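You operate a simulated robot arm through the tools that you are given. There is no shell and no other tool. Be economical: measure what you need, move in short steps, check, and stop when the job is done.

You are at the controls of a simulated two-armed robot. One attempt, no reset.

Task
Take the blue napkin from the vanity counter and hang it over the black wall rail.

It is judged by the outcome, as a careful person would: the job done as asked, and still so three seconds after it is handed in. It fails if anything else is knocked over, pushed out of place, dropped, spilled or broken. Flat cloth is picked up by pressing the open fingertips on it (5 to 10 N) and closing them slowly along it; thin cloth reads only 2 to 8 mm in the jaws.

Robot
Two 7-joint arms with two-finger parallel grippers on one trunk, on a base that drives. Base frame: it is fixed to the floor where the robot stands at the start and does not move with it; the origin is under the middle of the robot, x ahead of it, y to its left, z up. Readings come in mm, rad, newtons and seconds.
The left shoulder is at the start at [70, 163, 1120], the right one opposite. Places, roughly: blue napkin [700, -200, 900]. Payload 3.43 kg a hand.
The TCP of each hand is the grasp point between the finger pads, 34 mm short of the fingertips. In the tool frame z runs along the fingers and y along their closing line. Largest opening 128 mm; finger width 24, thickness 12; the body of the gripper, 48 by 130 mm, starts 96 mm behind the TCP.
Orientation is told as [roll, pitch, yaw] about the base's x, y, z axes, in that order, counted from this pose: with the fingers straight down and closing along the base's y, the tool's x points along the base's -x, its y along +y and its z along -z.

Tools
- The arms move only by the tool arm_command. It takes "left_steps", "right_steps" or both (then of equal length, played together; a hand with none holds still); each is a list of rows, each an object (a shift or turn left out is 0, a gripper value left out holds the last) with "offset": the shift along the base's x, y, z in units of 50 mm (1.0 is 50 mm), a list of three; "rotation": the turn, a rotation vector about the base's x, y, z in units of 5 degrees (1.0 is 5 degrees), a list of three; "fingers": the opening, from 0 (shut) to 1 (fully open). In form: [{"offset": [x, y, z], "rotation": [wx, wy, wz], "fingers": fingers}, ...]. A call has 1 to 8 rows; each row shifts and turns the commanded pose from where the row before left it. A call with a number of a shift or a turn outside -1 to 1 is refused whole. A row lasts 0.2 s, in which the tool goes at most 50 mm and 0.15 rad; a call with a longer step from one row to the next is refused whole, and so is a gripper value outside its range. A pose out of reach is approached as far as the arm can. The call stops where the force on the tool passes 40 N (or 10 N more than at its start, if that is more) or the arm is blocked; 0.2 s more then pass. Each finger travels about 153 mm/s and halts on what it meets, pressing with about 20 N; the grip force reading is that of the motor and also rises with nothing between the fingers. The clock runs only during rows and for 0.2 s after the last one: add rows that do not move to give the fingers time. It gives the time, the measured TCP pose, the force on the tool (base axes), the opening and the grip force at its end, in the units of the frame above (readings bear some noise), with the torque about the TCP (base axes, N m) and any sound that the robot's microphone picked up, and new pictures: "show" is both (left out), scene, wrist or none (wrist: the cameras of the hands that moved).
- Cameras (640 x 400 px; columns grow to the right, rows downward): "scene" is now at [149.8, -26.6, 1359]; the picture's right is [-0.27, -0.96, 0.00], its down [-0.47, 0.13, -0.87] and it looks along [0.84, -0.24, -0.49] (base axes); focal length 273 px, centre (320, 200). "left" rides on the left gripper at [76, 11, -160] in its tool frame; the picture's right is [-0.15, 0.99, 0.00], its down [-0.88, -0.13, -0.46] and it looks along [-0.45, -0.07, 0.89] (tool axes); focal length 234 px, centre (320, 200). "right" rides on the right gripper at [76, -11, -160] in its tool frame; the picture's right is [0.15, 0.99, 0.00], its down [-0.88, 0.13, -0.46] and it looks along [-0.45, 0.07, 0.89] (tool axes); focal length 234 px, centre (320, 200). There is no depth. A picture from a camera that has moved, and an enlarged one, comes with that camera's place and axes in the base frame and with its lens. The place of the scene camera against the robot may be out by one fixed shift of up to 18 mm in any direction.
- slide_trunk(by): slides the trunk up (or, below 0, down) by that many mm; the arms and the scene camera ride with it, the base frame stays. It gives what a move gives, with no picture.
- base_move(legs): drives the robot by 1 to 6 legs, each [ahead, left, turn to the left] in mm, mm and rad, along the robot's own axes; the way and the turn of a leg run together, so that a leg with both is an arc; at most 1500 mm and 3.142 rad a leg. The arms and the cameras ride along, it lands a little off, and it stops where it bumps. It gives what a move gives, and a new picture of the scene camera.
- head_to(pan, tilt): turns the head with the scene camera to pan (to the left, within 1.501 rad either way) and tilt (down, from -0.506 to 1.204), counted from straight ahead of the robot. It gives what a move gives, and a new picture of the scene camera.
- enlarge(camera, box): a new picture of the part [left, top, right, bottom] of that camera's present view, enlarged. It takes no simulated time.
- close_job(): hands the job in; it is judged then, once.

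Go step by step. Nothing tells you exact positions but the pictures and the camera data: compare them with the known pose of the tool, close in by small moves and look again before you grip or let go. The budget is 120 turns and 260 pictures, counting those below and the enlarged ones. Unless the task says otherwise, let go and move clear before handing in, and close with one line.

The tools are called after ">>>" by a JSON object that holds its "op" and its "data". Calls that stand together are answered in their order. arm_command: Moves the arms, as the interface text tells. Its arguments: {"type":"object","properties":{"left_steps":{"type":"array"},"right_steps":{"type":"array"},"show":{"type":"string","enum":["both","scene","wrist","none"]}},"required":[]} The other tools are called the same way: slide_trunk (by) slides the trunk up or down; base_move (legs) drives the base; head_to (pan, tilt) turns the head that bears the scene camera; enlarge (camera, box) takes an enlarged picture of a part of a camera's view; close_job () hands the job in.

At the start:

```text
time: 0.0
left_tcp_pos: [565.1, 112.3, 1083.4]
left_orientation: [-0.001, 0.001, 0.002]
left_ft_force: [0.2, -0.7, 0.2]
left_moment: [-0.01, 0.02, 0.0]
left_gripper_width: 128.0
left_grasp_force: 0.1
right_tcp_pos: [489.9, -422.5, 1085.5]
right_orientation: [0.001, -0.001, 0.001]
right_ft_force: [-0.8, -0.8, -0.1]
right_moment: [0.0, -0.01, -0.03]
right_gripper_width: 128.2
right_grasp_force: 0.0
trunk travel left (down, up): [-600.0, 340.0]
robot x, y, heading: [2.1, -3.3, 0.0]
head pan, tilt: [-0.274, 0.511]
```

scene: 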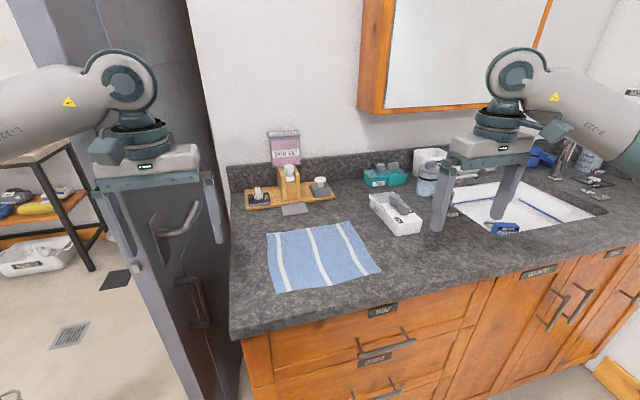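
right: 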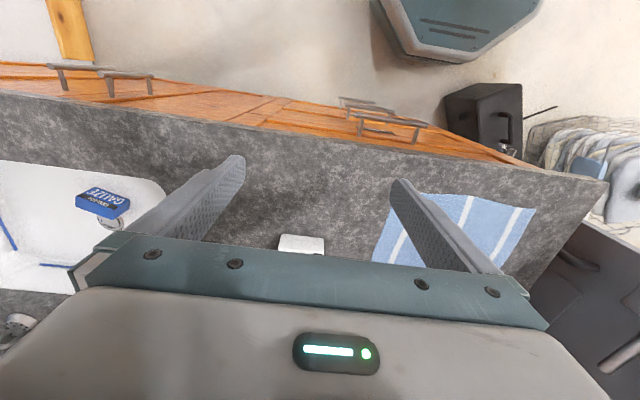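
left: 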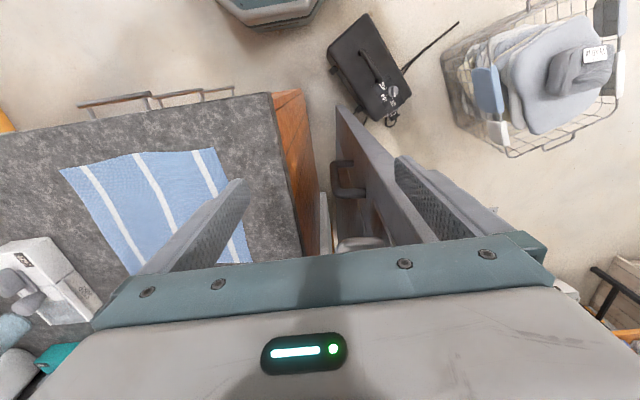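

I see the blue napkin on the counter, but not the black wall rail. I'll look around with the head to find it.

>>> {"op": "head_to", "data": {"pan": -1.3, "tilt": 0.2}}

>>> {"op": "head_to", "data": {"pan": 1.0, "tilt": 0.2}}

>>> {"op": "head_to", "data": {"pan": 0.0, "tilt": 0.1}}

```text
time: 1.3
left_tcp_pos: [565.7, 113.9, 1083.1]
left_orientation: [0.0, -0.001, 0.002]
left_ft_force: [0.3, -0.4, -0.4]
left_moment: [0.01, 0.02, 0.04]
left_gripper_width: 127.9
left_grasp_force: 0.1
right_tcp_pos: [489.5, -423.1, 1086.0]
right_orientation: [0.0, 0.001, -0.003]
right_ft_force: [0.1, -0.7, 0.5]
right_moment: [-0.01, -0.02, 0.01]
right_gripper_width: 127.8
right_grasp_force: 0.0
trunk travel left (down, up): [-600.0, 340.0]
robot x, y, heading: [3.2, -0.3, 0.004]
head pan, tilt: [-1.3, 0.201]
camera scene: at [87.4, -91.9, 1387.8], right [-0.96, -0.27, 0.0], down [-0.05, 0.19, -0.98], along [0.26, -0.94, -0.2], focal length 273 px, centre (320, 200)
```

scene: 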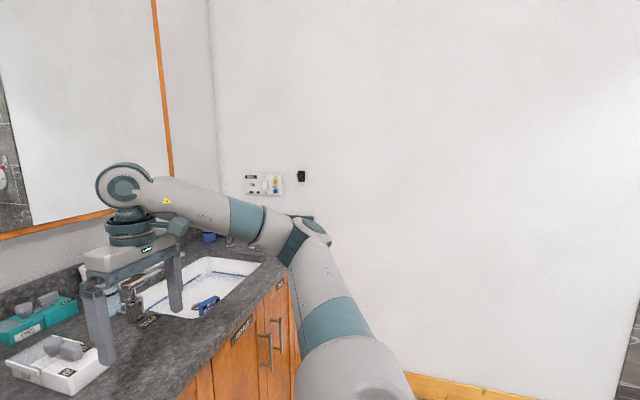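

```text
time: 3.4
left_tcp_pos: [565.2, 112.1, 1082.5]
left_orientation: [0.0, 0.001, 0.002]
left_ft_force: [0.3, 0.3, 0.3]
left_moment: [0.02, 0.01, 0.0]
left_gripper_width: 127.8
left_grasp_force: 0.1
right_tcp_pos: [489.6, -422.4, 1085.0]
right_orientation: [-0.001, 0.0, 0.002]
right_ft_force: [-0.2, 0.0, 0.2]
right_moment: [-0.02, -0.01, 0.01]
right_gripper_width: 127.9
right_grasp_force: 0.0
trunk travel left (down, up): [-600.0, 340.0]
robot x, y, heading: [-2.7, 1.8, 0.001]
head pan, tilt: [1.0, 0.201]
camera scene: at [112.8, 76.3, 1387.8], right [0.84, -0.54, 0.0], down [-0.11, -0.17, -0.98], along [0.53, 0.82, -0.2], focal length 273 px, centre (320, 200)
```

scene: 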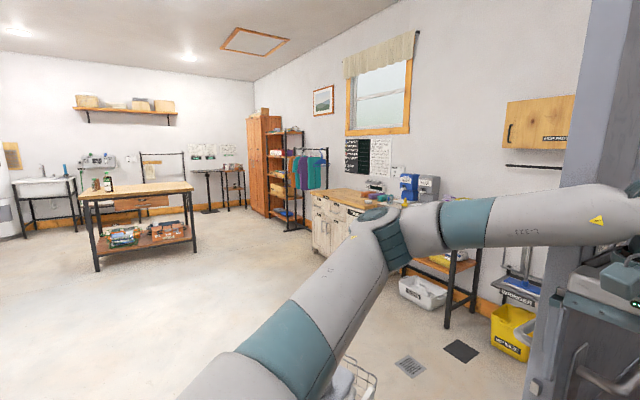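

```text
time: 4.7
left_tcp_pos: [565.3, 112.2, 1082.7]
left_orientation: [0.001, -0.001, 0.0]
left_ft_force: [0.0, -0.2, 0.2]
left_moment: [0.0, 0.01, 0.04]
left_gripper_width: 128.1
left_grasp_force: 0.0
right_tcp_pos: [489.0, -421.4, 1084.7]
right_orientation: [-0.001, 0.001, -0.001]
right_ft_force: [-0.9, 0.5, -1.2]
right_moment: [0.0, -0.02, -0.01]
right_gripper_width: 128.0
right_grasp_force: 0.1
trunk travel left (down, up): [-600.0, 340.0]
robot x, y, heading: [2.3, 2.6, -0.004]
head pan, tilt: [0.0, 0.099]
camera scene: at [154.5, -2.0, 1397.2], right [0.0, -1.0, 0.0], down [-0.1, 0.0, -0.99], along [0.99, 0.0, -0.1], focal length 273 px, centre (320, 200)
```

scene: 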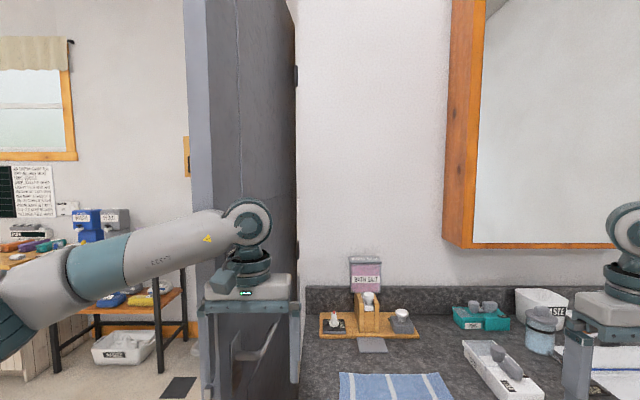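

A dark bar shows under a small wall cabinet to the left, and something dark is on the right wall. I'll enlarge both.

>>> {"op": "head_to", "data": {"pan": 0.6, "tilt": 0.2}}

>>> {"op": "enlarge", "data": {"camera": "scene", "box": [220, 60, 460, 210]}}

>>> {"op": "head_to", "data": {"pan": -1.5, "tilt": 0.3}}

>>> {"op": "head_to", "data": {"pan": 1.5, "tilt": 0.3}}

```text
time: 5.7
left_tcp_pos: [565.1, 113.2, 1082.0]
left_orientation: [0.0, 0.0, 0.002]
left_ft_force: [0.1, 0.1, -0.2]
left_moment: [0.01, -0.02, 0.0]
left_gripper_width: 128.0
left_grasp_force: 0.1
right_tcp_pos: [490.6, -421.2, 1085.7]
right_orientation: [-0.002, 0.0, 0.001]
right_ft_force: [1.1, -0.1, 0.0]
right_moment: [-0.01, 0.01, 0.01]
right_gripper_width: 128.0
right_grasp_force: 0.0
trunk travel left (down, up): [-600.0, 340.0]
robot x, y, heading: [0.3, 1.7, 0.001]
head pan, tilt: [0.6, 0.201]
camera scene: at [139.4, 50.5, 1387.8], right [0.56, -0.83, 0.0], down [-0.16, -0.11, -0.98], along [0.81, 0.55, -0.2], focal length 273 px, centre (320, 200)
```

scene: 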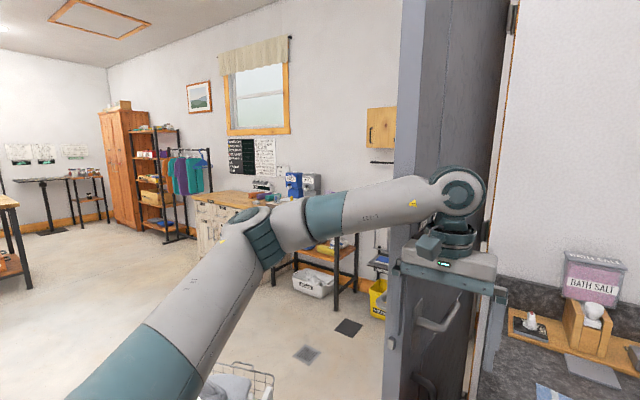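

```text
2.67 times, centred on (340, 135) of scene
camera zoom: at [139.4, 50.5, 1387.8], right [0.56, -0.83, 0.0], down [-0.16, -0.11, -0.98], along [0.81, 0.55, -0.2], focal length 727 px, centre (267, 373)
```

zoom: 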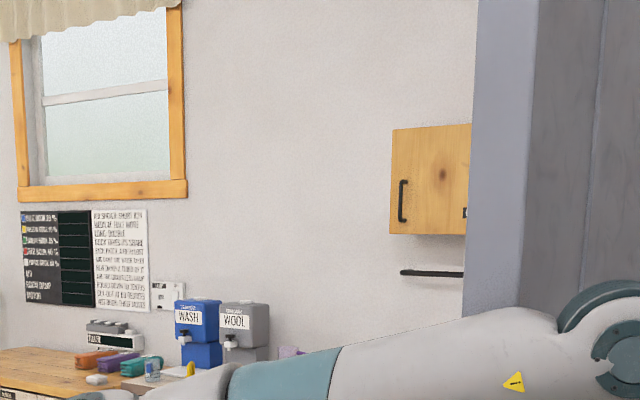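

```text
time: 7.7
left_tcp_pos: [565.0, 113.9, 1083.4]
left_orientation: [0.001, -0.001, 0.0]
left_ft_force: [-0.2, -0.2, 0.4]
left_moment: [0.01, -0.01, -0.01]
left_gripper_width: 128.0
left_grasp_force: 0.2
right_tcp_pos: [489.9, -422.9, 1086.0]
right_orientation: [0.001, -0.001, 0.001]
right_ft_force: [0.7, 0.1, 0.6]
right_moment: [0.01, -0.03, 0.02]
right_gripper_width: 128.0
right_grasp_force: 0.2
trunk travel left (down, up): [-600.0, 340.0]
robot x, y, heading: [-0.0, -0.1, -0.005]
head pan, tilt: [-1.499, 0.3]
camera scene: at [69.2, -95.2, 1378.5], right [-1.0, -0.07, 0.0], down [-0.02, 0.29, -0.96], along [0.07, -0.95, -0.3], focal length 273 px, centre (320, 200)
```

scene: 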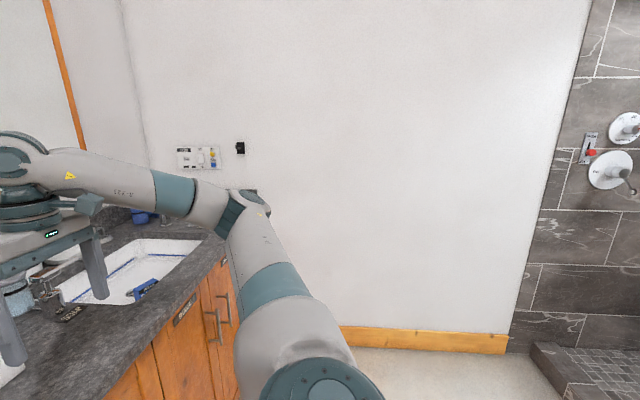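

```text
time: 10.3
left_tcp_pos: [565.8, 113.5, 1083.6]
left_orientation: [0.0, 0.001, 0.002]
left_ft_force: [0.4, 0.7, -0.5]
left_moment: [0.0, 0.0, 0.0]
left_gripper_width: 128.0
left_grasp_force: 0.1
right_tcp_pos: [489.7, -421.9, 1085.6]
right_orientation: [0.0, 0.0, 0.001]
right_ft_force: [-0.3, -0.3, 0.3]
right_moment: [0.04, -0.02, 0.0]
right_gripper_width: 128.1
right_grasp_force: 0.1
trunk travel left (down, up): [-600.0, 340.0]
robot x, y, heading: [0.3, 3.8, 0.0]
head pan, tilt: [1.499, 0.3]
camera scene: at [69.2, 91.0, 1378.5], right [1.0, -0.07, 0.0], down [-0.02, -0.29, -0.96], along [0.07, 0.95, -0.3], focal length 273 px, centre (320, 200)
```

scene: 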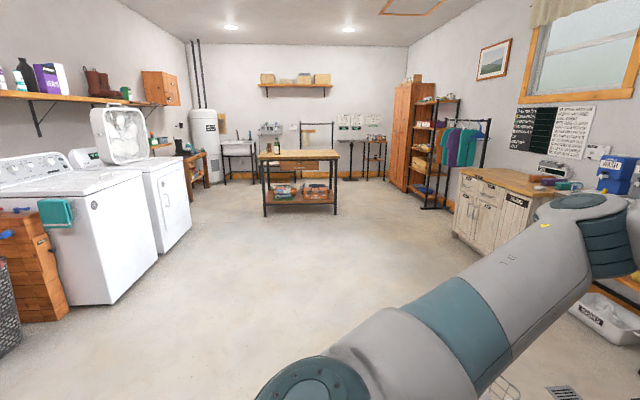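

The black bar under the small wall cabinet is a candidate. I'll check the right wall behind the arm and the area behind me too, before choosing.

>>> {"op": "head_to", "data": {"pan": -1.3, "tilt": 0.2}}

>>> {"op": "enlarge", "data": {"camera": "scene", "box": [220, 150, 380, 250]}}

>>> {"op": "head_to", "data": {"pan": 1.0, "tilt": 0.2}}

>>> {"op": "enlarge", "data": {"camera": "scene", "box": [400, 70, 640, 370]}}

```text
time: 12.8
left_tcp_pos: [564.8, 113.2, 1083.6]
left_orientation: [0.002, 0.0, 0.0]
left_ft_force: [0.8, -0.2, -0.5]
left_moment: [-0.02, -0.01, -0.03]
left_gripper_width: 128.2
left_grasp_force: 0.0
right_tcp_pos: [489.5, -422.0, 1085.3]
right_orientation: [0.001, 0.0, 0.0]
right_ft_force: [-0.5, 0.7, 0.0]
right_moment: [-0.01, -0.03, -0.02]
right_gripper_width: 128.0
right_grasp_force: 0.0
trunk travel left (down, up): [-600.0, 340.0]
robot x, y, heading: [0.3, -0.4, -0.005]
head pan, tilt: [-1.3, 0.201]
camera scene: at [87.4, -91.9, 1387.8], right [-0.96, -0.27, 0.0], down [-0.05, 0.19, -0.98], along [0.26, -0.94, -0.2], focal length 273 px, centre (320, 200)
```

scene: 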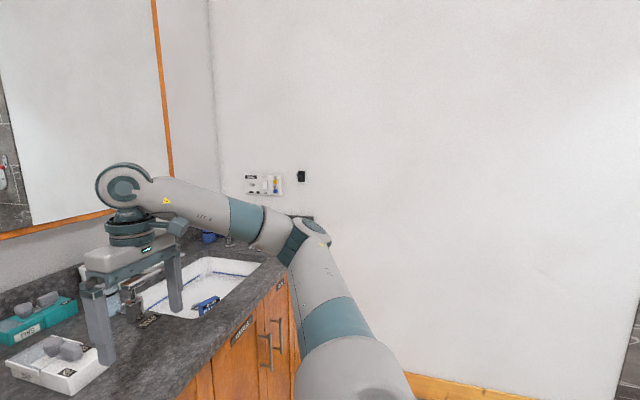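

```text
4.00 times, centred on (300, 200) of scene
camera zoom: at [87.4, -91.9, 1387.8], right [-0.96, -0.27, 0.0], down [-0.05, 0.19, -0.98], along [0.26, -0.94, -0.2], focal length 1090 px, centre (400, 200)
```

zoom: 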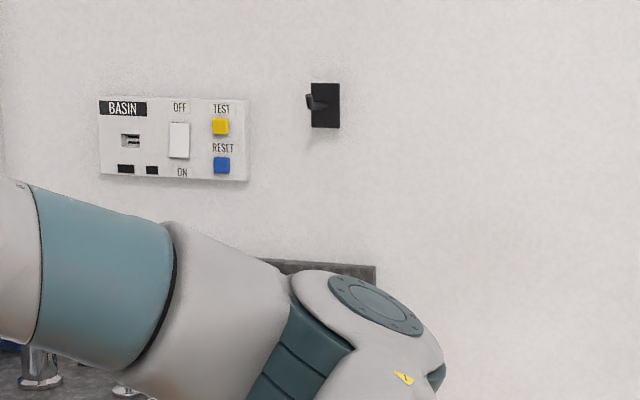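

```text
time: 14.9
left_tcp_pos: [566.4, 113.0, 1083.2]
left_orientation: [-0.001, 0.0, 0.003]
left_ft_force: [0.5, -0.3, -0.1]
left_moment: [0.03, -0.01, 0.0]
left_gripper_width: 128.1
left_grasp_force: 0.0
right_tcp_pos: [489.8, -421.9, 1085.3]
right_orientation: [0.0, 0.0, 0.0]
right_ft_force: [-0.3, -0.2, -0.1]
right_moment: [-0.03, -0.01, 0.04]
right_gripper_width: 128.1
right_grasp_force: 0.0
trunk travel left (down, up): [-600.0, 340.0]
robot x, y, heading: [0.4, 1.3, -0.003]
head pan, tilt: [1.0, 0.201]
camera scene: at [112.8, 76.3, 1387.8], right [0.84, -0.54, 0.0], down [-0.11, -0.17, -0.98], along [0.53, 0.82, -0.2], focal length 273 px, centre (320, 200)
```

scene: 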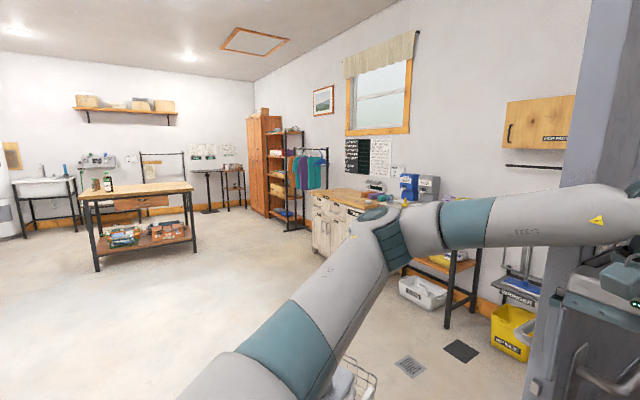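

```text
1.33 times, centred on (520, 220) of scene
camera zoom: at [112.8, 76.3, 1387.8], right [0.84, -0.54, 0.0], down [-0.11, -0.17, -0.98], along [0.53, 0.82, -0.2], focal length 363 px, centre (53, 173)
```

zoom: 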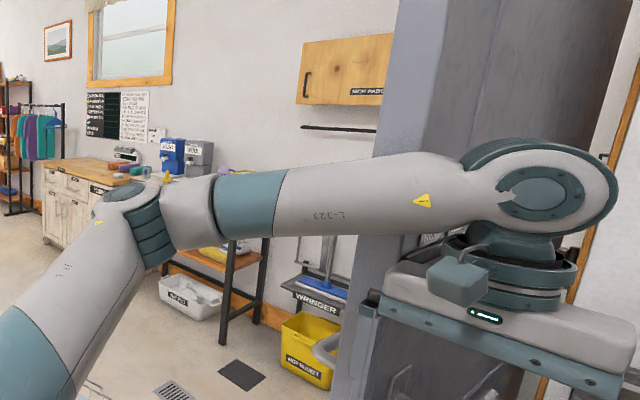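

The rail is the black bar under the "MOP PADS" cabinet, roughly at [2400, 1030+, 1235], past the grey partition. The napkin spans about x 616–856, y −62 to −327. First I'll bring the right hand above the middle of its near edge.

>>> {"op": "arm_command", "data": {"right_steps": [{"offset": [0.43, 0.65, -0.357], "fingers": 0.6}, {"offset": [0.43, 0.65, -0.357]}, {"offset": [0.43, 0.65, -0.357]}, {"offset": [0.43, 0.65, -0.357]}, {"offset": [0.43, 0.65, -0.357]}, {"offset": [0.43, 0.65, -0.357]}, {"offset": [0.43, 0.65, -0.357]}, {}], "show": "wrist"}}

>>> {"op": "head_to", "data": {"pan": -0.274, "tilt": 0.6}}

```text
time: 16.7
left_tcp_pos: [565.2, 111.8, 1084.2]
left_orientation: [0.0, 0.001, -0.001]
left_ft_force: [-0.2, -0.1, -0.1]
left_moment: [0.04, -0.01, 0.0]
left_gripper_width: 128.1
left_grasp_force: 0.0
right_tcp_pos: [644.1, -198.6, 959.6]
right_orientation: [0.002, -0.003, 0.001]
right_ft_force: [-0.6, -0.3, 0.7]
right_moment: [0.05, -0.02, 0.0]
right_gripper_width: 76.8
right_grasp_force: 0.1
trunk travel left (down, up): [-600.0, 340.0]
robot x, y, heading: [-0.6, -0.8, 0.001]
head pan, tilt: [1.0, 0.201]
camera right: at [567.3, -209.9, 1120.6], right [-0.15, 0.99, 0.0], down [0.88, 0.13, 0.46], along [0.45, 0.07, -0.89], focal length 234 px, centre (320, 200)
```

right: 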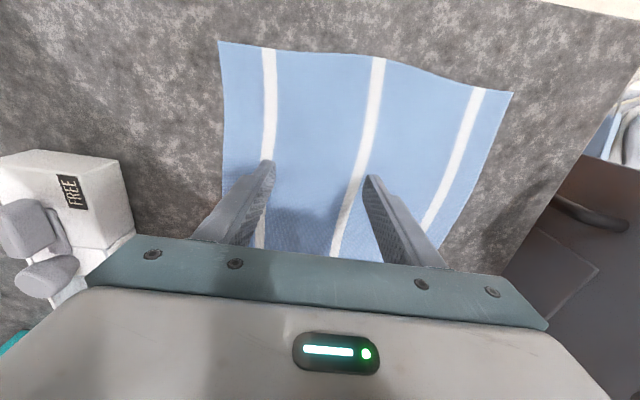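

```text
time: 18.1
left_tcp_pos: [564.7, 113.0, 1085.3]
left_orientation: [-0.001, 0.0, 0.003]
left_ft_force: [-0.3, 0.1, 1.2]
left_moment: [0.02, 0.02, 0.01]
left_gripper_width: 127.8
left_grasp_force: 0.0
right_tcp_pos: [643.7, -197.1, 959.1]
right_orientation: [0.001, 0.0, -0.001]
right_ft_force: [-0.2, 0.0, -0.2]
right_moment: [0.0, 0.0, 0.01]
right_gripper_width: 76.7
right_grasp_force: 0.1
trunk travel left (down, up): [-600.0, 340.0]
robot x, y, heading: [-0.2, 1.5, 0.002]
head pan, tilt: [-0.274, 0.6]
camera scene: at [147.6, -25.9, 1351.0], right [-0.27, -0.96, 0.0], down [-0.54, 0.15, -0.83], along [0.79, -0.22, -0.56], focal length 273 px, centre (320, 200)
```

scene: 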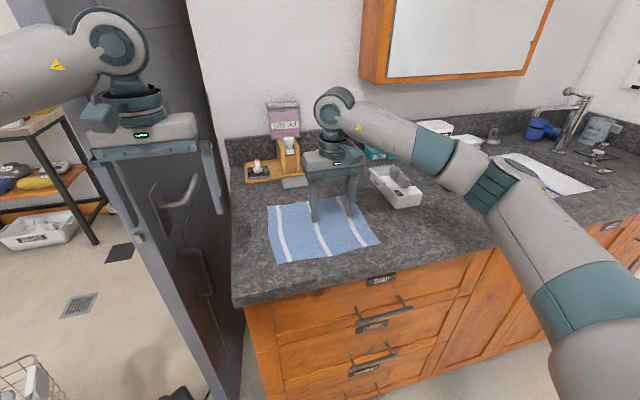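

The wrist and scene views triangulate the napkin surface to z ≈ 905–915, higher than the nominal 851. That puts its near edge at x ≈ 553 and its centre at y ≈ −172. I'll shift the hand over the near edge and check.

>>> {"op": "arm_command", "data": {"right_steps": [{"offset": [-0.7, 0.25, 0.1]}, {"offset": [-0.7, 0.25, 0.1]}, {}], "show": "both"}}

```text
time: 18.9
left_tcp_pos: [565.2, 111.6, 1082.9]
left_orientation: [0.0, -0.001, 0.001]
left_ft_force: [-0.4, 0.1, -0.4]
left_moment: [0.0, 0.02, 0.0]
left_gripper_width: 128.2
left_grasp_force: 0.0
right_tcp_pos: [572.3, -169.9, 969.9]
right_orientation: [0.0, 0.001, 0.0]
right_ft_force: [-0.9, -0.5, -0.1]
right_moment: [0.0, 0.01, 0.0]
right_gripper_width: 77.0
right_grasp_force: 0.1
trunk travel left (down, up): [-600.0, 340.0]
robot x, y, heading: [-1.5, -1.8, -0.002]
head pan, tilt: [-0.274, 0.6]
camera scene: at [148.0, -26.1, 1350.9], right [-0.27, -0.96, 0.0], down [-0.54, 0.15, -0.82], along [0.79, -0.22, -0.57], focal length 273 px, centre (320, 200)
camera right: at [496.1, -182.6, 1129.7], right [-0.15, 0.99, 0.0], down [0.88, 0.13, 0.46], along [0.45, 0.07, -0.89], focal length 234 px, centre (320, 200)
```

scene: 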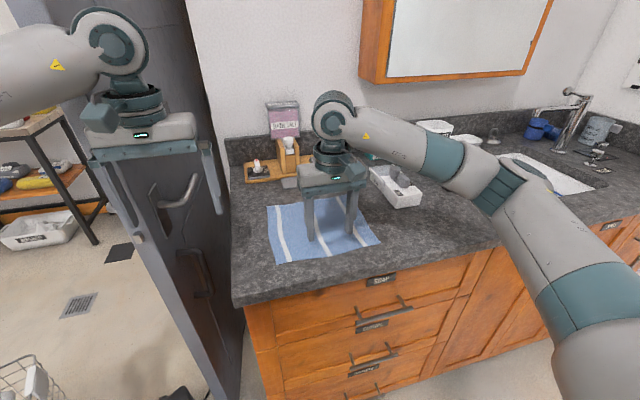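
right: 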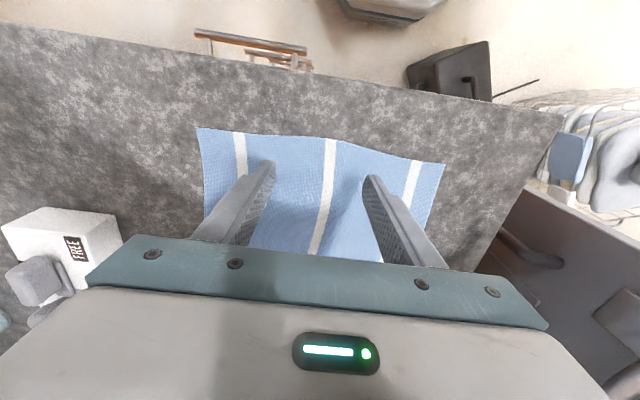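

Two wrist views put the surface at z ≈ 898, with the near edge at x ≈ 547. I'll descend gently and watch the force.

>>> {"op": "arm_command", "data": {"right_steps": [{"offset": [-0.06, 0, -0.3]}, {"offset": [-0.06, 0, -0.2]}, {"offset": [0, 0, -0.1]}, {}], "show": "wrist"}}

```text
time: 19.9
left_tcp_pos: [565.3, 112.4, 1082.2]
left_orientation: [-0.001, 0.0, 0.001]
left_ft_force: [0.5, 0.3, 0.1]
left_moment: [-0.01, 0.04, 0.02]
left_gripper_width: 128.1
left_grasp_force: 0.1
right_tcp_pos: [564.8, -170.6, 939.7]
right_orientation: [0.0, -0.001, 0.001]
right_ft_force: [-0.5, -0.7, 0.4]
right_moment: [0.0, 0.0, 0.04]
right_gripper_width: 76.6
right_grasp_force: 0.1
trunk travel left (down, up): [-600.0, 340.0]
robot x, y, heading: [-2.1, -2.0, 0.003]
head pan, tilt: [-0.274, 0.6]
camera right: at [487.7, -183.7, 1100.4], right [-0.15, 0.99, 0.0], down [0.88, 0.13, 0.46], along [0.45, 0.07, -0.89], focal length 234 px, centre (320, 200)
```

right: 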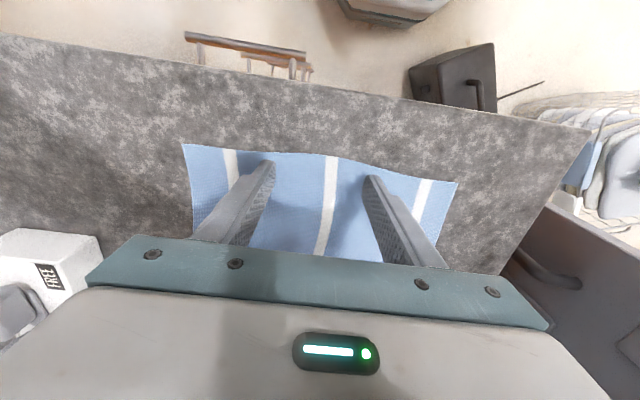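

Still in free air. I'll keep going down in 3 mm steps until I feel contact.

>>> {"op": "arm_command", "data": {"right_steps": [{"offset": [0, 0, -0.06]}, {"offset": [0, 0, -0.06]}, {}], "show": "none"}}

>>> {"op": "arm_command", "data": {"right_steps": [{"offset": [0, 0, -0.06]}, {}], "show": "none"}}

>>> {"op": "arm_command", "data": {"right_steps": [{"offset": [0, 0, -0.06]}, {}], "show": "wrist"}}

```text
time: 20.7
left_tcp_pos: [564.7, 112.6, 1083.7]
left_orientation: [0.0, 0.0, 0.003]
left_ft_force: [-0.1, 0.2, 0.6]
left_moment: [0.02, -0.02, 0.01]
left_gripper_width: 128.0
left_grasp_force: 0.0
right_tcp_pos: [564.4, -171.4, 935.2]
right_orientation: [0.002, 0.0, 0.001]
right_ft_force: [-0.4, 0.9, 1.5]
right_moment: [-0.01, 0.01, -0.02]
right_gripper_width: 76.8
right_grasp_force: 0.1
trunk travel left (down, up): [-600.0, 340.0]
robot x, y, heading: [-0.5, 4.3, 0.002]
head pan, tilt: [-0.274, 0.6]
```

```text
time: 21.3
left_tcp_pos: [562.8, 112.2, 1085.2]
left_orientation: [0.004, -0.002, 0.001]
left_ft_force: [-0.1, -1.1, -0.9]
left_moment: [0.0, -0.02, 0.0]
left_gripper_width: 127.9
left_grasp_force: 0.1
right_tcp_pos: [564.1, -170.4, 935.1]
right_orientation: [0.001, -0.003, -0.002]
right_ft_force: [4.7, -3.4, 26.1]
right_moment: [-0.61, 0.03, 0.11]
right_gripper_width: 77.2
right_grasp_force: 0.7
trunk travel left (down, up): [-600.0, 340.0]
robot x, y, heading: [-1.1, 1.7, -0.003]
head pan, tilt: [-0.274, 0.6]
```

```text
time: 21.7
left_tcp_pos: [562.9, 113.2, 1083.6]
left_orientation: [-0.001, 0.001, 0.002]
left_ft_force: [-0.2, -0.4, 0.6]
left_moment: [0.01, 0.02, 0.0]
left_gripper_width: 128.3
left_grasp_force: 0.1
right_tcp_pos: [565.2, -169.8, 935.4]
right_orientation: [0.001, -0.01, -0.003]
right_ft_force: [-2.3, -0.2, 15.7]
right_moment: [-0.58, 0.26, -0.11]
right_gripper_width: 76.7
right_grasp_force: 0.0
trunk travel left (down, up): [-600.0, 340.0]
robot x, y, heading: [-0.3, 1.4, -0.003]
head pan, tilt: [-0.274, 0.6]
stopped in row 1 (right hand): the force on the tool passed its limit (the readings are from after the stop); the commanded pose is now the measured one
camera right: at [487.2, -183.3, 1094.9], right [-0.14, 0.99, 0.0], down [0.88, 0.13, 0.47], along [0.46, 0.07, -0.89], focal length 234 px, centre (320, 200)
```

right: 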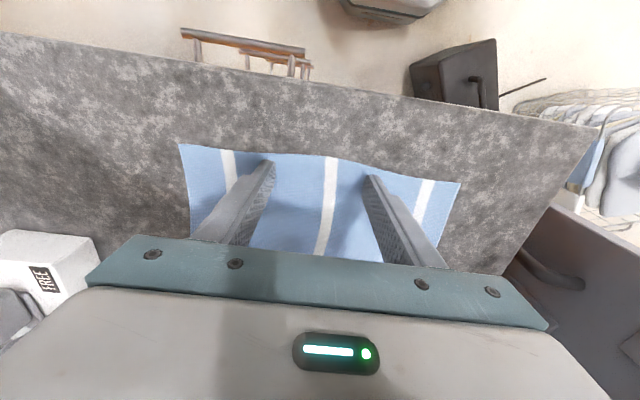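

Contact: the surface is at z ≈ 901. I'll ease to about 8 N and close slowly.

>>> {"op": "arm_command", "data": {"right_steps": [{"offset": [0, 0, 0.016]}, {}], "show": "none"}}

>>> {"op": "arm_command", "data": {"right_steps": [{"fingers": 0.54}, {"fingers": 0.48}, {"fingers": 0.42}, {"fingers": 0.36}], "show": "wrist"}}

```text
time: 22.3
left_tcp_pos: [563.0, 113.0, 1083.0]
left_orientation: [0.002, 0.0, 0.001]
left_ft_force: [0.4, -0.9, 0.0]
left_moment: [-0.01, 0.0, -0.03]
left_gripper_width: 128.0
left_grasp_force: 0.1
right_tcp_pos: [565.4, -170.3, 934.6]
right_orientation: [0.002, -0.008, -0.002]
right_ft_force: [1.8, -0.5, 15.3]
right_moment: [-0.49, 0.01, 0.08]
right_gripper_width: 76.9
right_grasp_force: 0.1
trunk travel left (down, up): [-600.0, 340.0]
robot x, y, heading: [-2.1, 0.1, 0.002]
head pan, tilt: [-0.274, 0.6]
```

```text
time: 23.3
left_tcp_pos: [563.4, 114.4, 1083.8]
left_orientation: [-0.002, -0.001, 0.0]
left_ft_force: [-0.6, 0.9, 0.8]
left_moment: [0.02, 0.0, -0.03]
left_gripper_width: 127.9
left_grasp_force: 0.0
right_tcp_pos: [563.6, -170.3, 935.4]
right_orientation: [0.001, -0.007, -0.002]
right_ft_force: [0.6, 0.9, 16.7]
right_moment: [-0.21, 0.12, 0.01]
right_gripper_width: 44.6
right_grasp_force: 0.1
trunk travel left (down, up): [-600.0, 340.0]
robot x, y, heading: [-1.6, 3.7, -0.001]
head pan, tilt: [-0.274, 0.6]
camera right: at [486.8, -183.0, 1095.0], right [-0.14, 0.99, 0.0], down [0.88, 0.13, 0.46], along [0.46, 0.07, -0.89], focal length 234 px, centre (320, 200)
```

right: 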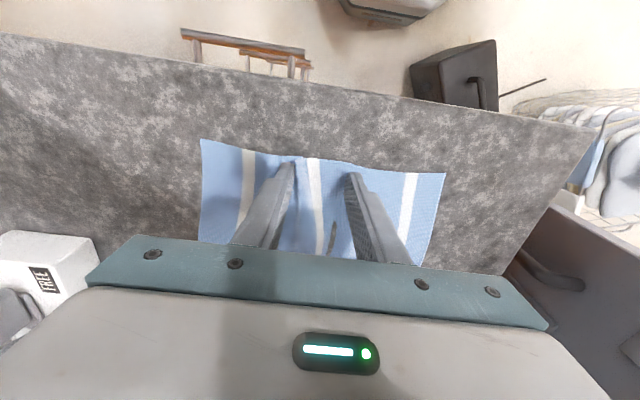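

The cloth is being drawn in between the fingers. The press is a bit heavy (about 16 N), so I'll ease slightly and keep closing.

>>> {"op": "arm_command", "data": {"right_steps": [{"offset": [0, 0, 0.016], "fingers": 0.3}, {"fingers": 0.24}, {"fingers": 0.18}, {"fingers": 0.12}, {"fingers": 0.06}, {"fingers": 0.0}, {}, {}], "show": "wrist"}}

```text
time: 25.1
left_tcp_pos: [564.2, 113.4, 1084.2]
left_orientation: [0.0, -0.002, 0.0]
left_ft_force: [0.0, 0.3, 0.1]
left_moment: [0.0, -0.01, 0.04]
left_gripper_width: 128.0
left_grasp_force: 0.1
right_tcp_pos: [565.8, -171.5, 934.8]
right_orientation: [0.002, -0.007, -0.002]
right_ft_force: [0.4, 0.5, 8.9]
right_moment: [0.01, 0.1, 0.0]
right_gripper_width: 2.6
right_grasp_force: 20.2
trunk travel left (down, up): [-600.0, 340.0]
robot x, y, heading: [0.1, -2.4, 0.001]
head pan, tilt: [-0.274, 0.6]
camera right: at [487.6, -183.1, 1095.1], right [-0.14, 0.99, 0.0], down [0.88, 0.13, 0.46], along [0.46, 0.07, -0.89], focal length 234 px, centre (320, 200)
```

right: 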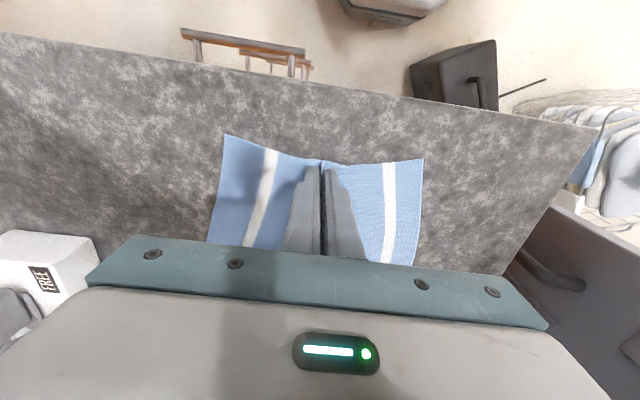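

Reading 2.6 mm with cloth in the jaws. I'll lift slowly and look.

>>> {"op": "arm_command", "data": {"right_steps": [{"offset": [0, 0, 0.3]}, {"offset": [0, 0, 0.5]}, {"offset": [0, 0, 0.8]}, {"offset": [-0.3, 0, 0.8]}, {"offset": [-0.3, 0, 0.8]}, {"offset": [-0.3, 0, 0.8]}, {"offset": [0, 0, 0.8]}, {}]}}

```text
time: 26.9
left_tcp_pos: [566.0, 112.5, 1082.3]
left_orientation: [0.0, 0.0, -0.002]
left_ft_force: [-0.5, 0.0, -0.1]
left_moment: [0.02, 0.03, 0.02]
left_gripper_width: 128.0
left_grasp_force: 0.0
right_tcp_pos: [519.2, -169.6, 1174.6]
right_orientation: [0.001, -0.004, -0.002]
right_ft_force: [0.6, -0.3, 0.6]
right_moment: [0.0, -0.02, -0.03]
right_gripper_width: 2.8
right_grasp_force: 20.2
trunk travel left (down, up): [-600.0, 340.0]
robot x, y, heading: [3.0, 1.2, 0.003]
head pan, tilt: [-0.274, 0.6]
camera scene: at [148.3, -26.5, 1350.9], right [-0.27, -0.96, 0.0], down [-0.54, 0.15, -0.82], along [0.79, -0.22, -0.57], focal length 273 px, centre (320, 200)
camera right: at [442.3, -182.8, 1335.4], right [-0.14, 0.99, 0.0], down [0.88, 0.13, 0.46], along [0.46, 0.07, -0.89], focal length 234 px, centre (320, 200)
```

scene: 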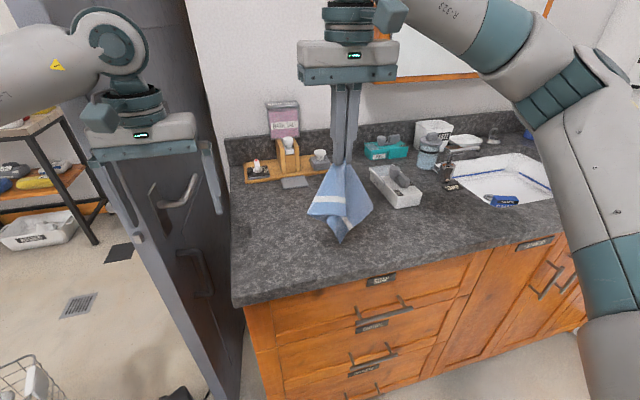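
right: 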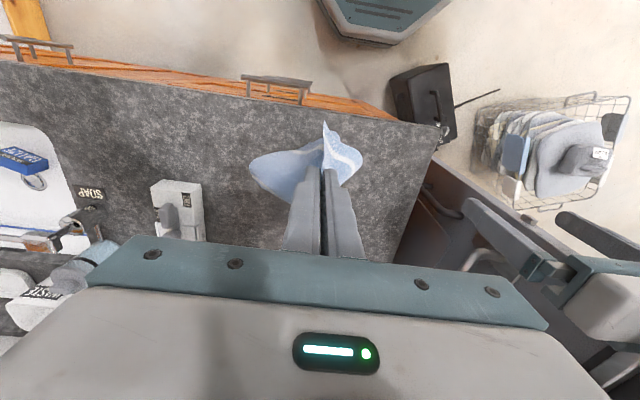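

Napkin is held. I'll pull both hands back and raise them for travel, then survey the floor on the left.

>>> {"op": "arm_command", "data": {"right_steps": [{"offset": [-0.5, 0, 0.6]}, {"offset": [-0.5, 0, 0.6]}, {"offset": [-0.5, 0, 0]}, {"offset": [-0.5, 0, 0]}, {}], "left_steps": [{"offset": [-0.7, 0.2, 0.4]}, {"offset": [-0.7, 0.2, 0.4]}, {"offset": [-0.7, 0.2, 0.4]}, {"offset": [-0.5, 0.2, 0.4]}, {}], "show": "none"}}

>>> {"op": "head_to", "data": {"pan": 0.5, "tilt": 0.9}}

>>> {"op": "head_to", "data": {"pan": 1.4, "tilt": 0.8}}

>>> {"op": "head_to", "data": {"pan": -1.4, "tilt": 0.8}}

```text
time: 28.1
left_tcp_pos: [435.8, 154.2, 1159.8]
left_orientation: [-0.001, 0.001, 0.001]
left_ft_force: [0.3, 0.2, 0.2]
left_moment: [0.01, 0.02, -0.01]
left_gripper_width: 127.8
left_grasp_force: 0.0
right_tcp_pos: [422.0, -170.0, 1235.4]
right_orientation: [0.002, -0.005, -0.003]
right_ft_force: [0.0, -0.2, 0.0]
right_moment: [-0.01, 0.07, 0.02]
right_gripper_width: 2.8
right_grasp_force: 20.2
trunk travel left (down, up): [-600.0, 340.0]
robot x, y, heading: [2.8, -0.0, -0.003]
head pan, tilt: [-0.274, 0.6]
```

```text
time: 29.2
left_tcp_pos: [435.6, 154.4, 1159.6]
left_orientation: [-0.001, 0.001, 0.0]
left_ft_force: [-0.2, 0.1, 0.2]
left_moment: [0.0, 0.0, -0.02]
left_gripper_width: 128.3
left_grasp_force: 0.0
right_tcp_pos: [420.8, -169.8, 1236.9]
right_orientation: [0.003, -0.005, 0.0]
right_ft_force: [0.2, 0.8, -0.5]
right_moment: [0.05, -0.04, 0.01]
right_gripper_width: 2.6
right_grasp_force: 19.5
trunk travel left (down, up): [-600.0, 340.0]
robot x, y, heading: [1.9, 0.6, 0.001]
head pan, tilt: [0.499, 0.901]
camera scene: at [129.0, 33.9, 1326.2], right [0.48, -0.88, 0.0], down [-0.69, -0.37, -0.62], along [0.55, 0.3, -0.78], focal length 273 px, centre (320, 200)
```

scene: 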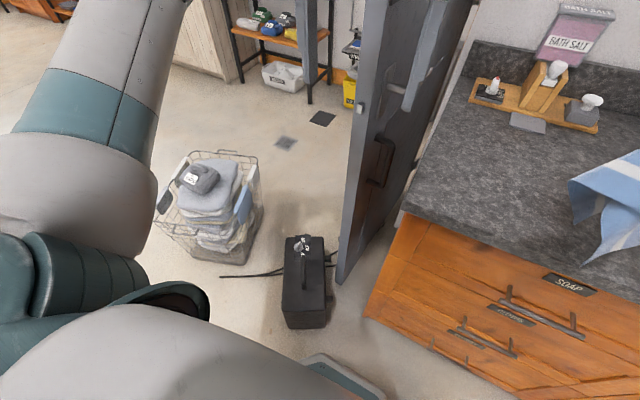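

```text
time: 30.4
left_tcp_pos: [434.1, 154.8, 1160.1]
left_orientation: [0.001, 0.0, 0.001]
left_ft_force: [-1.3, -0.3, 0.2]
left_moment: [0.02, 0.03, -0.01]
left_gripper_width: 127.9
left_grasp_force: 0.1
right_tcp_pos: [420.1, -170.1, 1236.4]
right_orientation: [0.003, -0.008, -0.001]
right_ft_force: [-0.6, 0.8, 1.3]
right_moment: [0.01, 0.0, -0.02]
right_gripper_width: 2.8
right_grasp_force: 20.1
trunk travel left (down, up): [-600.0, 340.0]
robot x, y, heading: [1.0, -1.4, 0.004]
head pan, tilt: [1.4, 0.799]
camera scene: at [76.3, 77.4, 1334.1], right [0.99, -0.17, 0.0], down [-0.12, -0.71, -0.7], along [0.12, 0.69, -0.72], focal length 273 px, centre (320, 200)
```

scene: 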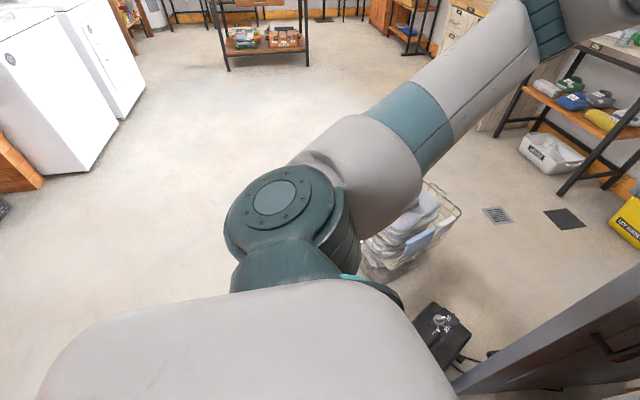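

```text
time: 32.9
left_tcp_pos: [434.1, 152.8, 1159.7]
left_orientation: [0.0, 0.0, -0.002]
left_ft_force: [0.4, -1.8, 0.5]
left_moment: [-0.04, 0.04, 0.04]
left_gripper_width: 127.8
left_grasp_force: 0.1
right_tcp_pos: [420.5, -169.6, 1237.4]
right_orientation: [0.002, -0.007, -0.001]
right_ft_force: [-0.5, -0.3, 0.3]
right_moment: [-0.02, -0.03, 0.0]
right_gripper_width: 2.7
right_grasp_force: 19.5
trunk travel left (down, up): [-600.0, 340.0]
robot x, y, heading: [-1.9, 3.3, -0.001]
head pan, tilt: [-1.4, 0.799]
camera scene: at [76.3, -81.6, 1334.2], right [-0.99, -0.17, 0.0], down [-0.12, 0.71, -0.7], along [0.12, -0.69, -0.72], focal length 273 px, centre (320, 200)
```

scene: 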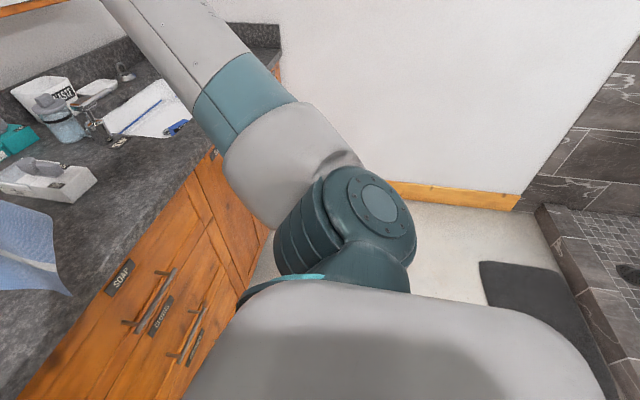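

The grey slab is an open door at about (655,180). The toolbox is at x 385–600, y 190–330, and the laundry basket at x 475–900, y 710–1100. I'll back up a little and drive left around the basket.

>>> {"op": "base_move", "data": {"legs": [[-150, 0, 0], [0, 800, 0]]}}

>>> {"op": "head_to", "data": {"pan": 0.9, "tilt": 0.6}}

>>> {"op": "head_to", "data": {"pan": 0.1, "tilt": 0.5}}

```text
time: 38.1
left_tcp_pos: [283.8, 942.6, 1158.5]
left_orientation: [-0.001, 0.0, -0.002]
left_ft_force: [-0.2, -0.1, -0.4]
left_moment: [0.03, 0.02, 0.02]
left_gripper_width: 127.7
left_grasp_force: 0.1
right_tcp_pos: [266.4, 618.2, 1236.6]
right_orientation: [0.002, -0.007, -0.003]
right_ft_force: [0.2, 0.3, -0.3]
right_moment: [0.01, -0.03, 0.02]
right_gripper_width: 2.5
right_grasp_force: 20.2
trunk travel left (down, up): [-600.0, 340.0]
robot x, y, heading: [-147.0, 790.0, -0.0]
head pan, tilt: [-1.4, 0.799]
camera scene: at [-75.3, 707.6, 1334.2], right [-0.99, -0.17, 0.0], down [-0.12, 0.71, -0.7], along [0.12, -0.69, -0.72], focal length 273 px, centre (320, 200)
```

scene: 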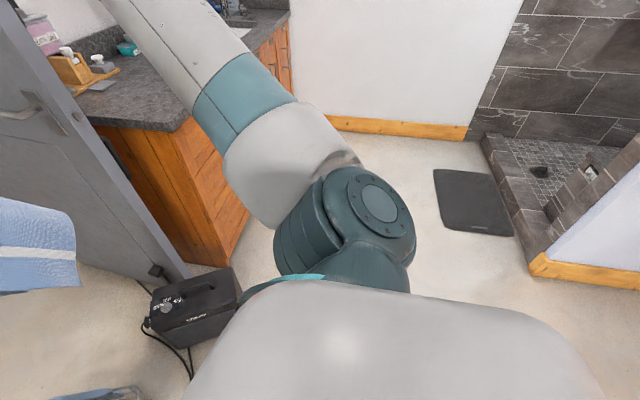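

```text
time: 40.2
left_tcp_pos: [283.4, 942.8, 1158.9]
left_orientation: [0.0, 0.001, -0.001]
left_ft_force: [-0.7, -0.5, 0.5]
left_moment: [-0.01, 0.01, 0.02]
left_gripper_width: 127.8
left_grasp_force: 0.0
right_tcp_pos: [267.5, 619.5, 1236.4]
right_orientation: [0.002, -0.007, -0.003]
right_ft_force: [0.6, 0.2, 0.1]
right_moment: [-0.02, 0.0, 0.04]
right_gripper_width: 2.9
right_grasp_force: 19.7
trunk travel left (down, up): [-600.0, 340.0]
robot x, y, heading: [-152.3, 787.1, -0.007]
head pan, tilt: [0.901, 0.6]
camera scene: at [-33.8, 856.2, 1351.0], right [0.78, -0.62, 0.0], down [-0.35, -0.44, -0.82], along [0.51, 0.65, -0.57], focal length 273 px, centre (320, 200)
```

scene: 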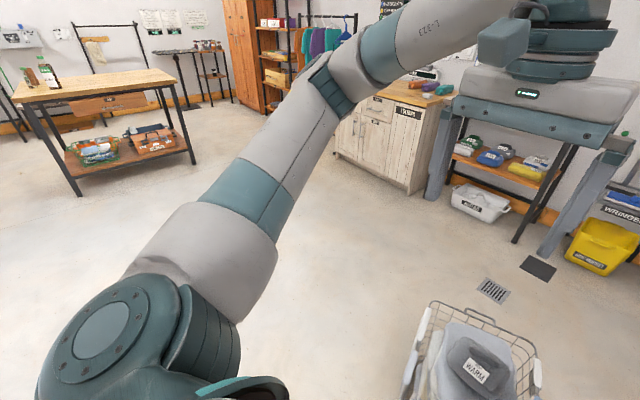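

```text
time: 41.3
left_tcp_pos: [281.9, 942.9, 1159.1]
left_orientation: [0.001, 0.0, -0.003]
left_ft_force: [0.5, 0.5, -0.8]
left_moment: [-0.02, 0.0, 0.02]
left_gripper_width: 127.9
left_grasp_force: 0.0
right_tcp_pos: [268.3, 618.1, 1236.1]
right_orientation: [0.001, -0.006, -0.004]
right_ft_force: [-0.4, 0.1, -0.5]
right_moment: [0.01, 0.0, 0.02]
right_gripper_width: 2.9
right_grasp_force: 20.2
trunk travel left (down, up): [-600.0, 340.0]
robot x, y, heading: [-154.1, 789.6, -0.0]
head pan, tilt: [0.099, 0.499]
camera scene: at [1.7, 796.0, 1360.1], right [0.1, -1.0, 0.0], down [-0.48, -0.05, -0.88], along [0.87, 0.09, -0.48], focal length 273 px, centre (320, 200)
```

scene: 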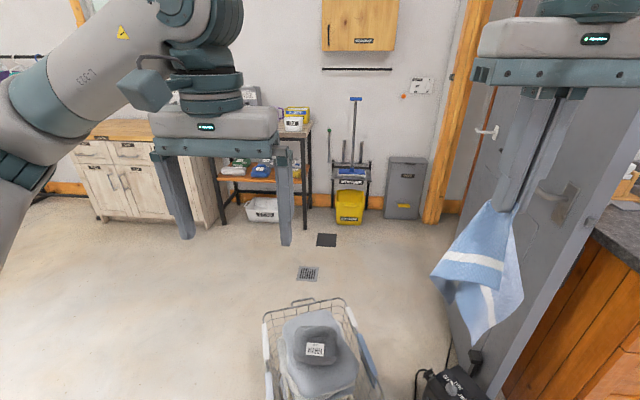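

Clear view: the rail runs from y ≈ 490 to 1010 at x ≈ 2290, z ≈ 1240, with a mop bucket and handle (top z ≈ 1055) under it and a rack to the left (right post y ≈ 1114). I'll drive round the left of the basket and stop about a metre in front of the rail.

>>> {"op": "base_move", "data": {"legs": [[0, 780, 0]]}}

>>> {"op": "head_to", "data": {"pan": 0.0, "tilt": 0.7}}

>>> {"op": "head_to", "data": {"pan": -0.6, "tilt": 0.7}}

```text
time: 45.5
left_tcp_pos: [286.6, 1705.0, 1158.9]
left_orientation: [0.001, 0.001, -0.007]
left_ft_force: [1.2, 0.2, -0.5]
left_moment: [0.0, 0.0, 0.0]
left_gripper_width: 128.1
left_grasp_force: 0.0
right_tcp_pos: [269.7, 1379.4, 1236.2]
right_orientation: [0.0, -0.007, -0.007]
right_ft_force: [-0.3, 2.0, 0.1]
right_moment: [-0.04, -0.03, 0.02]
right_gripper_width: 2.6
right_grasp_force: 20.2
trunk travel left (down, up): [-600.0, 340.0]
robot x, y, heading: [-147.3, 1552.5, -0.003]
head pan, tilt: [0.099, 0.499]
camera scene: at [4.6, 1558.7, 1360.1], right [0.09, -1.0, 0.0], down [-0.48, -0.04, -0.88], along [0.87, 0.08, -0.48], focal length 273 px, centre (320, 200)
```

scene: 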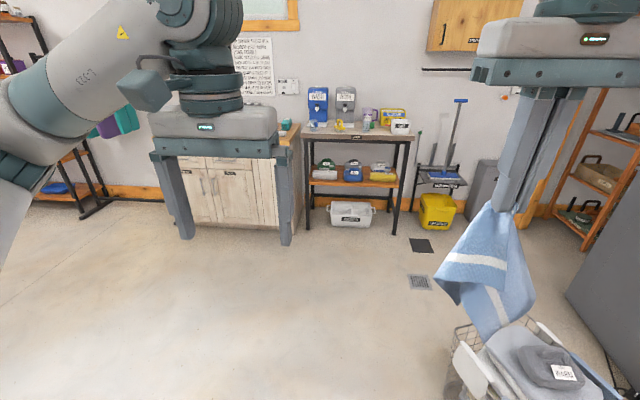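

```text
time: 46.2
left_tcp_pos: [287.8, 1704.7, 1159.8]
left_orientation: [-0.001, 0.001, -0.004]
left_ft_force: [-0.5, -0.7, -0.6]
left_moment: [0.0, 0.04, 0.01]
left_gripper_width: 128.1
left_grasp_force: 0.0
right_tcp_pos: [270.6, 1379.8, 1236.9]
right_orientation: [0.001, -0.006, -0.01]
right_ft_force: [-0.3, -0.6, -0.6]
right_moment: [-0.03, 0.0, 0.03]
right_gripper_width: 2.9
right_grasp_force: 20.3
trunk travel left (down, up): [-600.0, 340.0]
robot x, y, heading: [-151.5, 1551.5, -0.008]
head pan, tilt: [0.0, 0.7]
camera scene: at [-1.0, 1549.8, 1342.4], right [-0.01, -1.0, 0.0], down [-0.64, 0.0, -0.77], along [0.77, 0.0, -0.64], focal length 273 px, centre (320, 200)
```

scene: 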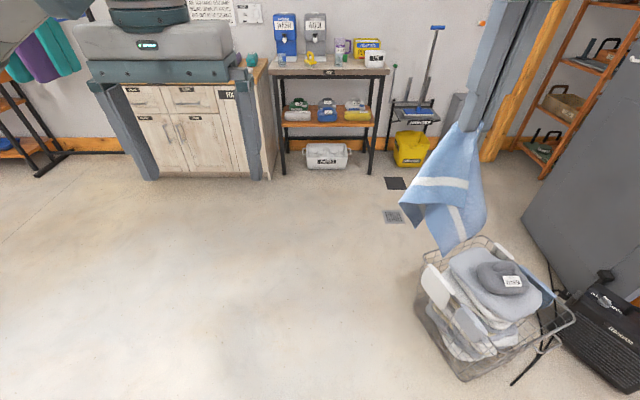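

```text
time: 47.2
left_tcp_pos: [285.9, 1703.7, 1159.4]
left_orientation: [-0.001, -0.001, -0.007]
left_ft_force: [-1.2, -0.5, -0.4]
left_moment: [-0.03, 0.01, 0.01]
left_gripper_width: 128.2
left_grasp_force: 0.0
right_tcp_pos: [269.2, 1380.0, 1237.0]
right_orientation: [0.001, -0.009, -0.005]
right_ft_force: [-1.3, -0.1, 0.4]
right_moment: [0.01, 0.03, 0.02]
right_gripper_width: 2.6
right_grasp_force: 20.5
trunk travel left (down, up): [-600.0, 340.0]
robot x, y, heading: [-149.4, 1554.7, -0.008]
head pan, tilt: [-0.6, 0.7]
camera scene: at [-16.1, 1501.8, 1342.4], right [-0.57, -0.82, 0.0], down [-0.53, 0.37, -0.76], along [0.63, -0.44, -0.64], focal length 273 px, centre (320, 200)
```

scene: 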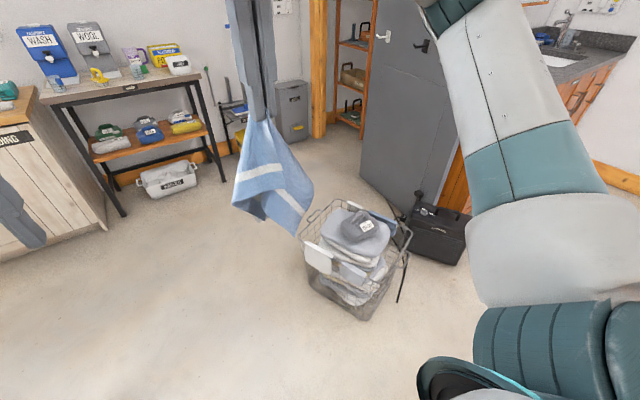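

The path past the basket (left edge y ≈ 1050) is clear. I'll drive ahead, then right to line up with the rail.

>>> {"op": "base_move", "data": {"legs": [[1430, 0, 0.0]]}}

>>> {"op": "head_to", "data": {"pan": -1.3, "tilt": 0.7}}

```text
time: 54.3
left_tcp_pos: [1721.4, 1711.8, 1160.0]
left_orientation: [0.001, 0.0, 0.009]
left_ft_force: [0.6, -0.4, -0.5]
left_moment: [0.02, -0.02, 0.02]
left_gripper_width: 127.9
left_grasp_force: 0.2
right_tcp_pos: [1708.6, 1387.1, 1236.9]
right_orientation: [0.002, -0.008, 0.006]
right_ft_force: [-0.3, 0.5, 0.0]
right_moment: [0.01, 0.01, -0.03]
right_gripper_width: 2.8
right_grasp_force: 20.1
trunk travel left (down, up): [-600.0, 340.0]
robot x, y, heading: [1286.4, 1556.6, 0.012]
head pan, tilt: [-0.6, 0.7]
camera scene: at [1421.0, 1505.4, 1342.4], right [-0.56, -0.83, 0.0], down [-0.53, 0.36, -0.76], along [0.63, -0.43, -0.64], focal length 273 px, centre (320, 200)
```

scene: 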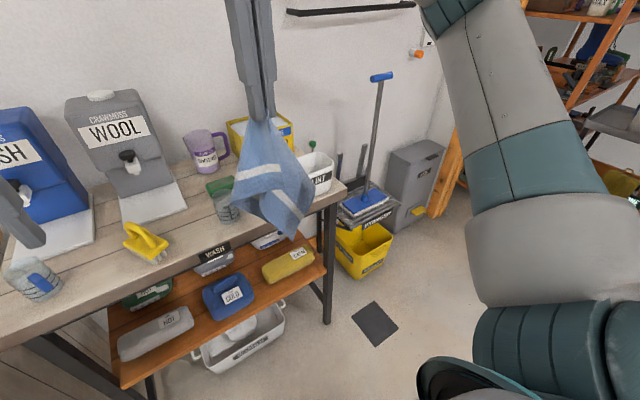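

```text
time: 55.4
left_tcp_pos: [1721.6, 1711.9, 1158.7]
left_orientation: [-0.001, 0.0, 0.008]
left_ft_force: [-0.2, 1.0, -0.6]
left_moment: [-0.01, -0.01, 0.01]
left_gripper_width: 128.2
left_grasp_force: 0.0
right_tcp_pos: [1709.2, 1388.4, 1237.1]
right_orientation: [0.002, -0.006, 0.007]
right_ft_force: [0.8, 0.5, 0.2]
right_moment: [-0.01, 0.02, -0.03]
right_gripper_width: 2.6
right_grasp_force: 20.5
trunk travel left (down, up): [-600.0, 340.0]
robot x, y, heading: [1288.0, 1554.0, 0.011]
head pan, tilt: [-1.3, 0.7]
camera scene: at [1374.0, 1471.1, 1342.4], right [-0.96, -0.28, 0.0], down [-0.18, 0.62, -0.76], along [0.21, -0.74, -0.64], focal length 273 px, centre (320, 200)
```

scene: 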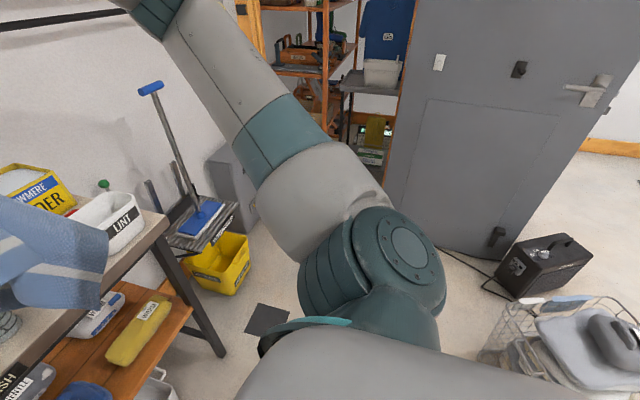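

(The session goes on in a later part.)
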